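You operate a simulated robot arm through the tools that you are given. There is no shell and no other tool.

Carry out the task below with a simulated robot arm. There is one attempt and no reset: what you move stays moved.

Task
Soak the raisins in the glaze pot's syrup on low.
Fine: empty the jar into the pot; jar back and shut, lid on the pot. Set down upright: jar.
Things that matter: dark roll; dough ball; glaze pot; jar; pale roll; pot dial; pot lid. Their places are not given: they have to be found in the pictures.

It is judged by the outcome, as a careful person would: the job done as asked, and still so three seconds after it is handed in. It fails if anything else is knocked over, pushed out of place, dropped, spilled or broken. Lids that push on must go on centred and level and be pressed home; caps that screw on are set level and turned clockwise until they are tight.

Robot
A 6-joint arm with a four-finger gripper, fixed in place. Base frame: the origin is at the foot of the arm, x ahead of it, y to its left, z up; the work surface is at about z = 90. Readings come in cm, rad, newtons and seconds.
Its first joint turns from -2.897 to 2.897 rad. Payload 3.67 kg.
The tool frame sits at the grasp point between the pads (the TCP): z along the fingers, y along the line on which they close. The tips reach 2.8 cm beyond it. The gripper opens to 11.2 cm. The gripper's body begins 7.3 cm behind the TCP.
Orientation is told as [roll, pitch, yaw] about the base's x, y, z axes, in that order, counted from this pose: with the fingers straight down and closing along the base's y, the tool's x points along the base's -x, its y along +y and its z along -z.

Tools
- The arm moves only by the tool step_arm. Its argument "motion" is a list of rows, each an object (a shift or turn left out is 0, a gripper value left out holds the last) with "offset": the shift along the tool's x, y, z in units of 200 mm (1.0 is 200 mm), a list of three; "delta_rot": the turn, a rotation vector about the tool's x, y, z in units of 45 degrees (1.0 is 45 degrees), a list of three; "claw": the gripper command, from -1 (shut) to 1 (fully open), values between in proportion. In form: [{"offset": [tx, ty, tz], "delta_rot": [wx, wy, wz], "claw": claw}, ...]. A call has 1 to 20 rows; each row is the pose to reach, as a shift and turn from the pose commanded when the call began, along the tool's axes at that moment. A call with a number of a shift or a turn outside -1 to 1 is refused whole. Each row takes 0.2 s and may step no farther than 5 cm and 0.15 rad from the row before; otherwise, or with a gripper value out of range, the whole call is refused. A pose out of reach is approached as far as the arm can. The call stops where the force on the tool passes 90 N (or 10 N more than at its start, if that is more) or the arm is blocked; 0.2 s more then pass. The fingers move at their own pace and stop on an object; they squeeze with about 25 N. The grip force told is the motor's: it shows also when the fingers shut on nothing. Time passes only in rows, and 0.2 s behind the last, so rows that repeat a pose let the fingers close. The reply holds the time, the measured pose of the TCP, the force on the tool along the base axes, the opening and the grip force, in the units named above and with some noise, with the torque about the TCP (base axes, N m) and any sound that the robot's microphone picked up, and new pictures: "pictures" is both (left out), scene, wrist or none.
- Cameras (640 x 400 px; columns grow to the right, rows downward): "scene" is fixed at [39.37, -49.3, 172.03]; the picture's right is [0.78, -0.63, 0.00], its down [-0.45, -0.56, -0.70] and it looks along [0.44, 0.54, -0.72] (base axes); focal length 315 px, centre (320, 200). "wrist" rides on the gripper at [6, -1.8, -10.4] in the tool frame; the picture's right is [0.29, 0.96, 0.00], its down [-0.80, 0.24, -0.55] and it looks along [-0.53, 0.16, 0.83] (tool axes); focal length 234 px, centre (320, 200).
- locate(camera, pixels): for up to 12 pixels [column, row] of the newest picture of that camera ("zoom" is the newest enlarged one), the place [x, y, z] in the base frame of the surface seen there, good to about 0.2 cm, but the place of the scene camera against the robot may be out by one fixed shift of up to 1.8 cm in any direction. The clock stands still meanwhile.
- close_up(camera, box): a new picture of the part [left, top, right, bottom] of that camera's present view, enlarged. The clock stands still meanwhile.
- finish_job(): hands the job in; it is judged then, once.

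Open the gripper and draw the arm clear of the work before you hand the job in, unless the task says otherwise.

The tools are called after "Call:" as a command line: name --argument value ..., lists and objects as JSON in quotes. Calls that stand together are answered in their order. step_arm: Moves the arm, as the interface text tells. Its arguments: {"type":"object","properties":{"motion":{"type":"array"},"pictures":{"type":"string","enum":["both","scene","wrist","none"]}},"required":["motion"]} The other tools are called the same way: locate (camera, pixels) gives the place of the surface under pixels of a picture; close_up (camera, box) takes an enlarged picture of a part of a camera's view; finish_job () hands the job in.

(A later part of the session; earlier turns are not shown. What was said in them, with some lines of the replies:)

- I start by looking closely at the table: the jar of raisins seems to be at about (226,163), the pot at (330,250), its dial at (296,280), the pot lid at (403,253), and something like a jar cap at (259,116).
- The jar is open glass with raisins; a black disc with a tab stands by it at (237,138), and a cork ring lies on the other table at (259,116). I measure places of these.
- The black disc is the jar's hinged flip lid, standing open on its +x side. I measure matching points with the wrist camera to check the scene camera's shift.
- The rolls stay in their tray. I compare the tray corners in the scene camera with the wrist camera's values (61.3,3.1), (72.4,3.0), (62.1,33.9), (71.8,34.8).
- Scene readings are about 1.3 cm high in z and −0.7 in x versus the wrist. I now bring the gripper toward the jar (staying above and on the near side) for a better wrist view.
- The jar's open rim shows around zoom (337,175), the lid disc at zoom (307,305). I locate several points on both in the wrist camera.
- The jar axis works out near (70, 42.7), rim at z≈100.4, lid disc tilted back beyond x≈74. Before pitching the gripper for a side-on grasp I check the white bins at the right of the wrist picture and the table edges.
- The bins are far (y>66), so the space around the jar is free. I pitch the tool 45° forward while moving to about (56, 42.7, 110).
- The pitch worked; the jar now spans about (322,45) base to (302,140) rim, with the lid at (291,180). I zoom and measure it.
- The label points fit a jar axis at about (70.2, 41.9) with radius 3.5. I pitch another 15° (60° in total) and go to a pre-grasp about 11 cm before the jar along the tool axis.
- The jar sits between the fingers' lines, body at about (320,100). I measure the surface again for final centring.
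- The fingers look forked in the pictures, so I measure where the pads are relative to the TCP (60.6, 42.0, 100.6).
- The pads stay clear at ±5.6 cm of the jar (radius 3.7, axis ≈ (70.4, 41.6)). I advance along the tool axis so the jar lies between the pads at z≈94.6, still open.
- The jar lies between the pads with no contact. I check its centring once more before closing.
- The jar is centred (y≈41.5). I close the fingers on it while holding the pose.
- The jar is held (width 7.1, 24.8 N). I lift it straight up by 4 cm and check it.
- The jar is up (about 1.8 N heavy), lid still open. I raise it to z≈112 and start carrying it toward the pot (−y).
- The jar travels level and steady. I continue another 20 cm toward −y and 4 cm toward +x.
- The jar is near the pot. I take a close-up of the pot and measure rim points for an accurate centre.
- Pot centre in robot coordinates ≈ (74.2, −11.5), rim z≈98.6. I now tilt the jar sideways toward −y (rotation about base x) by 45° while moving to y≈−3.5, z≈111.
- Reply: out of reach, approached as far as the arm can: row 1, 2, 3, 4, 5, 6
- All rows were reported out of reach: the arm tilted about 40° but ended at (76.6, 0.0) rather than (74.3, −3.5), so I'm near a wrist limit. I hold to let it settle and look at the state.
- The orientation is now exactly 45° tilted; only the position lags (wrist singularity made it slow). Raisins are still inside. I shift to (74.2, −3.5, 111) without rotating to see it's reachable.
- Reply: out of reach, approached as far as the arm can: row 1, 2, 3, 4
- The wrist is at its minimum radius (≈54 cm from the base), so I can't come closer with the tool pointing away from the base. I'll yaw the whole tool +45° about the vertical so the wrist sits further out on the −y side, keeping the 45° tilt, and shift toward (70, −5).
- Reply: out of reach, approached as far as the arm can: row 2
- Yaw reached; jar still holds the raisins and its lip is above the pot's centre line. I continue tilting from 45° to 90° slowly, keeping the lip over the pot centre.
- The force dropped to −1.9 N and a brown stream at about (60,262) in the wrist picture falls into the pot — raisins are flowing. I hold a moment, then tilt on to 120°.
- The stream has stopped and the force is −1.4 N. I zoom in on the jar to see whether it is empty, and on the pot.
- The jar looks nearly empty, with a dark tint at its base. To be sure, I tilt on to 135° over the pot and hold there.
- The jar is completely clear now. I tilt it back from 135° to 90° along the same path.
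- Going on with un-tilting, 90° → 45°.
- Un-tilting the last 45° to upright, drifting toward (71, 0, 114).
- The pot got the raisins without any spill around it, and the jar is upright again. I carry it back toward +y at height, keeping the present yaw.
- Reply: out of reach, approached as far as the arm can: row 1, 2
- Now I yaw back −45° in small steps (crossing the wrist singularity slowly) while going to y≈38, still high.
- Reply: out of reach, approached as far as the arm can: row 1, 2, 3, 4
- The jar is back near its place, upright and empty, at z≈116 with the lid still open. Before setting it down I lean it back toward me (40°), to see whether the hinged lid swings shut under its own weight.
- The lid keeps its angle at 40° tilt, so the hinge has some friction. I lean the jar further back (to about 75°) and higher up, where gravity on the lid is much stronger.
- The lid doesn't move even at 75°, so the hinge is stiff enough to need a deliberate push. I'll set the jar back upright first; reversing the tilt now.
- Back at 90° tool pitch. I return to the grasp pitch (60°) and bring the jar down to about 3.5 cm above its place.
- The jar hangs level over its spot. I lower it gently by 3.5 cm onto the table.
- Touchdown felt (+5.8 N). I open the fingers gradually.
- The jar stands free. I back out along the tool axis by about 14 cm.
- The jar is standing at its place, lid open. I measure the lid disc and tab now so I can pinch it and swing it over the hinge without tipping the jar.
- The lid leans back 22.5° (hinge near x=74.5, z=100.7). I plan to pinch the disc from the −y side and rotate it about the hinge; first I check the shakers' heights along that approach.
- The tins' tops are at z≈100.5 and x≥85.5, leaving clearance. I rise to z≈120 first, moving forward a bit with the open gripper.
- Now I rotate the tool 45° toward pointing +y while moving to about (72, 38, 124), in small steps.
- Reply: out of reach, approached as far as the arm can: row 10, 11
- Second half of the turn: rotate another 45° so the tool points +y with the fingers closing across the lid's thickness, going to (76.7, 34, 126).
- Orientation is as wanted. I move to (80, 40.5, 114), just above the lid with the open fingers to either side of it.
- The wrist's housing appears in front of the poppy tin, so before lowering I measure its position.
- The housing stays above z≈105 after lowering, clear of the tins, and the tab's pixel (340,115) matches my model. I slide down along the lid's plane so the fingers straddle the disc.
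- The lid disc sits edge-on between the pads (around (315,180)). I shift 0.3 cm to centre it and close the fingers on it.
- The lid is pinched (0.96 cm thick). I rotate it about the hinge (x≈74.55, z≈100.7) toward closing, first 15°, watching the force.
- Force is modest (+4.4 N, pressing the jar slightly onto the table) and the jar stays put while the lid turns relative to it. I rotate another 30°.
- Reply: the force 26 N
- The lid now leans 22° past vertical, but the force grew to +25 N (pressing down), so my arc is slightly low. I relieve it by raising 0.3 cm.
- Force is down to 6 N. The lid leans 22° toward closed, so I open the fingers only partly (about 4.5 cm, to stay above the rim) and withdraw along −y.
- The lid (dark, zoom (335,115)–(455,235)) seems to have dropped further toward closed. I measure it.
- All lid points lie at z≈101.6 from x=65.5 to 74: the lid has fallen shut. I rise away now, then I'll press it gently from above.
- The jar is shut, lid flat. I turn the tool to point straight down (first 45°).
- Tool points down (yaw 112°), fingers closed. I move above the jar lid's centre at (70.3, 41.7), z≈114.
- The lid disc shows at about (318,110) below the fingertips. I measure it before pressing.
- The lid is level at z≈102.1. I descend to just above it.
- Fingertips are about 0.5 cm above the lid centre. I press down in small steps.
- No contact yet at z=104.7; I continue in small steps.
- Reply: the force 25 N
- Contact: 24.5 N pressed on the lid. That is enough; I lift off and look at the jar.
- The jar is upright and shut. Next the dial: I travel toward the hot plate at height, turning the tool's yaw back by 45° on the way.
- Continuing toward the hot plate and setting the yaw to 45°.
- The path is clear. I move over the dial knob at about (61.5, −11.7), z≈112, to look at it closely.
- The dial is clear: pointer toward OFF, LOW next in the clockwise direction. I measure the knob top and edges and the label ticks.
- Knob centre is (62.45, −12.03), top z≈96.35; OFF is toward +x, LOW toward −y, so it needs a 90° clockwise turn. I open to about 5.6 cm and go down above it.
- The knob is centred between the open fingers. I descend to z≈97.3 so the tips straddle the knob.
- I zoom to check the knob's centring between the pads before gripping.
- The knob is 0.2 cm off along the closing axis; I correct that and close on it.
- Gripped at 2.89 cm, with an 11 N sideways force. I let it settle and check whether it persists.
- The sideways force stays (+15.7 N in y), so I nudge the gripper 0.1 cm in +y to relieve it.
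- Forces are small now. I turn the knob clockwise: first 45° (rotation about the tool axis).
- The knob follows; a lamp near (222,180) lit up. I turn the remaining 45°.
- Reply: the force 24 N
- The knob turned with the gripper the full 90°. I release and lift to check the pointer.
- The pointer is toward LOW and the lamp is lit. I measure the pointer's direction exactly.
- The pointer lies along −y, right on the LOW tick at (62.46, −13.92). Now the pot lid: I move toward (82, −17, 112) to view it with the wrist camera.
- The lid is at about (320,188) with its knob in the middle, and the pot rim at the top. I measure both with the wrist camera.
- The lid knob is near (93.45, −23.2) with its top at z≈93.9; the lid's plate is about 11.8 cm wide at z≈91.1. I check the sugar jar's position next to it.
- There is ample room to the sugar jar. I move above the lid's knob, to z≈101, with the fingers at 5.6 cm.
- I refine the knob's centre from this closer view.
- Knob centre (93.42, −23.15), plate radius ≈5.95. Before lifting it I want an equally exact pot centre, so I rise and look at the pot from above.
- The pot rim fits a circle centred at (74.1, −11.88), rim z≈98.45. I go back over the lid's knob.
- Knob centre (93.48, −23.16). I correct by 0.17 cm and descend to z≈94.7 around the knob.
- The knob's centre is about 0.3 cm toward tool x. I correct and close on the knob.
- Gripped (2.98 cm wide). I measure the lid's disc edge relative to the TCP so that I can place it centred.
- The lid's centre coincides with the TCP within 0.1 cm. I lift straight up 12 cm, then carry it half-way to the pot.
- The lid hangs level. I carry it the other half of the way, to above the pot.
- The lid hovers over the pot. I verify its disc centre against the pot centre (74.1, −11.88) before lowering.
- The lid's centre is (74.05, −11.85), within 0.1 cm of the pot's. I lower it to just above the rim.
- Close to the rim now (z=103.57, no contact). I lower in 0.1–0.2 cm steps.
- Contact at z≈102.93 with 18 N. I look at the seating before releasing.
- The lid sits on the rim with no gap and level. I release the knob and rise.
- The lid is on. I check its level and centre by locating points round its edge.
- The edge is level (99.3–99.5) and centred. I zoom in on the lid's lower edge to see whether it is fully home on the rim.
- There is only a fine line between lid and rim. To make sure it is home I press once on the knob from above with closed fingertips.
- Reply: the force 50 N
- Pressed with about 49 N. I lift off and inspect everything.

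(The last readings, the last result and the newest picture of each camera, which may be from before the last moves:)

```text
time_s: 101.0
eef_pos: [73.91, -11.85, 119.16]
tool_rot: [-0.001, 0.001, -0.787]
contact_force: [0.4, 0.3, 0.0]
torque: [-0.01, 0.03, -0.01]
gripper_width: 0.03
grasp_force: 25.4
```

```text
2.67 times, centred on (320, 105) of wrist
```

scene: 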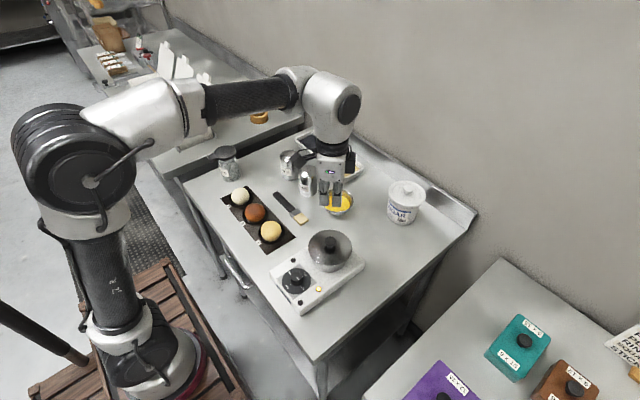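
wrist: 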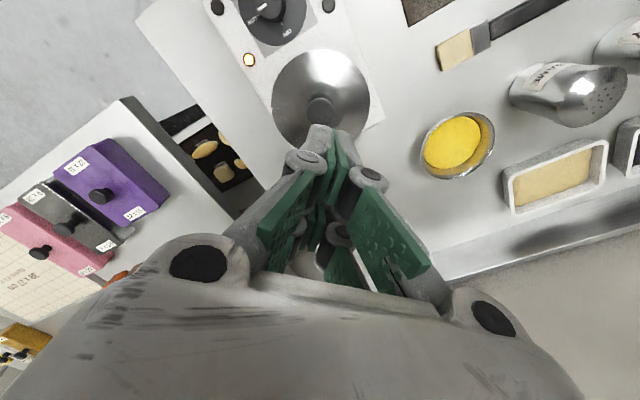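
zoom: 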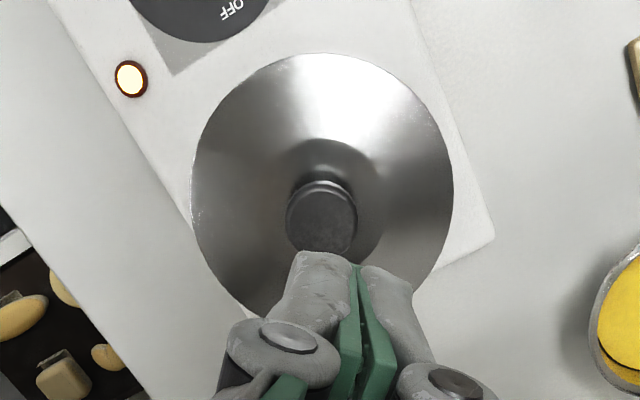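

The lid stays centred after pressing. I open the gripper and draw the arm back and up, clear of the work.

Call:
step_arm --motion '[{"offset": [0.05, 0.004, -0.12], "claw": -1}, {"offset": [0.2, 0.015, -0.28]}, {"offset": [0.38, 0.029, -0.42]}, {"offset": [0.56, 0.042, -0.56], "claw": 0}, {"offset": [0.74, 0.056, -0.7], "claw": 1}, {"offset": [0.87, 0.065, -0.78], "claw": 1}, {"offset": [0.92, 0.069, -0.8], "claw": 1}, {"offset": [0.92, 0.069, -0.8], "claw": 1}]'

Call:
close_up --camera "scene" --box '[190, 120, 370, 310]'

Call:
close_up --camera "scene" --box '[265, 215, 375, 315]'

```text
time_s: 102.8
eef_pos: [61.95, 2.37, 135.32]
tool_rot: [0.001, -0.001, -0.788]
contact_force: [0.6, 0.3, 0.1]
torque: [0.05, 0.03, 0.01]
gripper_width: 11.22
grasp_force: 0.0
```

scene: 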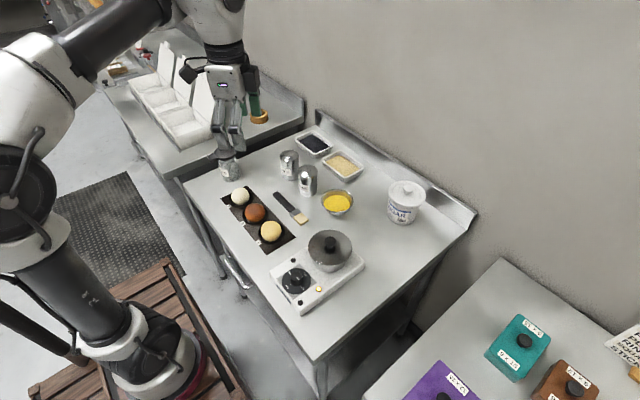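
wrist: 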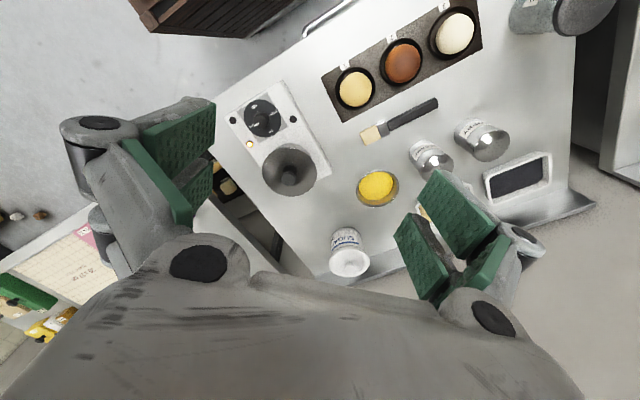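

```text
2.11 times, centred on (280, 215) of scene
```

zoom: 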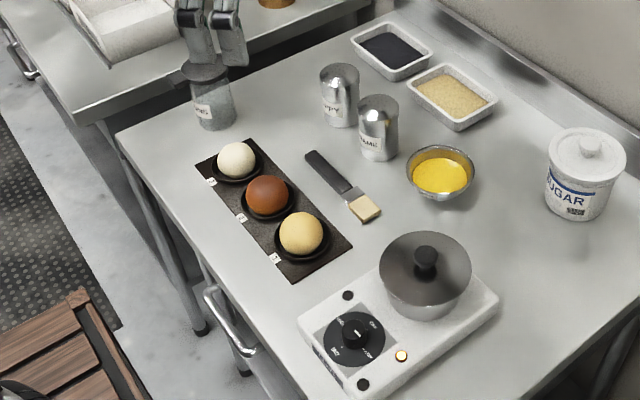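

```text
4.00 times, centred on (320, 265) of scene
```

zoom: 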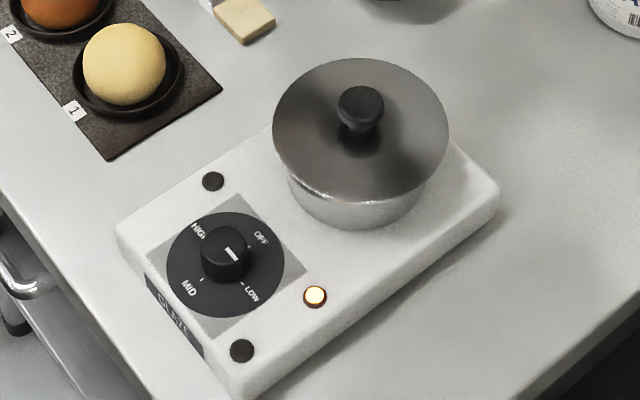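

All items stand in place: jar shut, lid on the pot, lamp lit. One last check of the pointer and the jar.

Call:
locate --camera "scene" --pixels '[[296.5, 277.7], [299.5, 279.3], [295, 281], [305, 274]]'

Call:
close_up --camera "wrist" --box '[220, 80, 330, 200]'

Call:
close_up --camera "wrist" --box '[480, 0, 640, 100]'

```text
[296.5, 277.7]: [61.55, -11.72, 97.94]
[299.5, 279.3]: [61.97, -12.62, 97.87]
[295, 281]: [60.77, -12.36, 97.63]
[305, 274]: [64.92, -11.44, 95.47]
```

```text
3.33 times, centred on (275, 140) of wrist
```

zoom: 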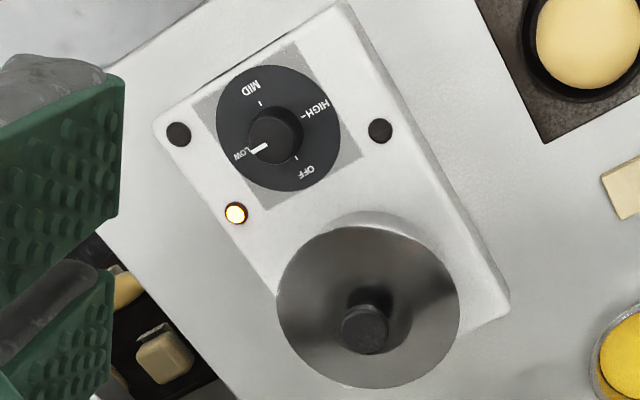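

```text
4.00 times, centred on (560, 50) of wrist
```

zoom: 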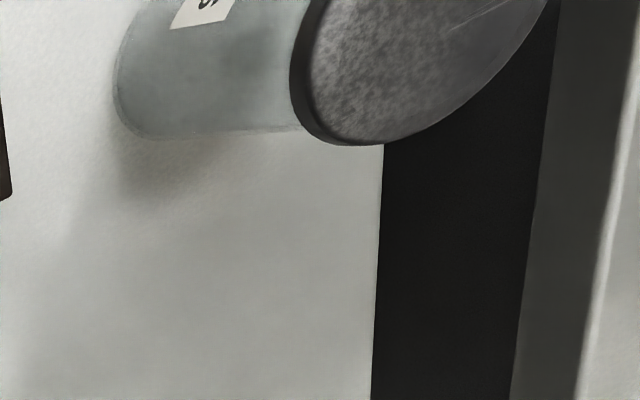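

The pointer is on LOW with the lamp lit, and the pot's lid is level and centred. The empty jar stands upright and shut at its place, and the arm is clear with the gripper open. I hand the job in.

Call:
finish_job

```text
The job is handed in.
```

The raisins are in the glaze pot's syrup with the burner on low, and I've handed the job in. I don't have the verdict yet.

- **Raisins:** the jar was emptied into the pot and looked clear afterwards. I saw nothing spilled, but the syrup now stands almost level with the pot's rim.
- **Dial:** the pointer is on LOW and the hot plate's lamp is lit.
- **Jar:** it is back at its place, upright. The lid's hinge was too stiff to fall shut, so I swung the lid over with the gripper and pressed it down.
- **Pot lid:** it sits centred and level on the rim, and I pressed it down from above.

The rolls, the dough ball and everything else on the table look untouched. The gripper is open and the arm is drawn back.
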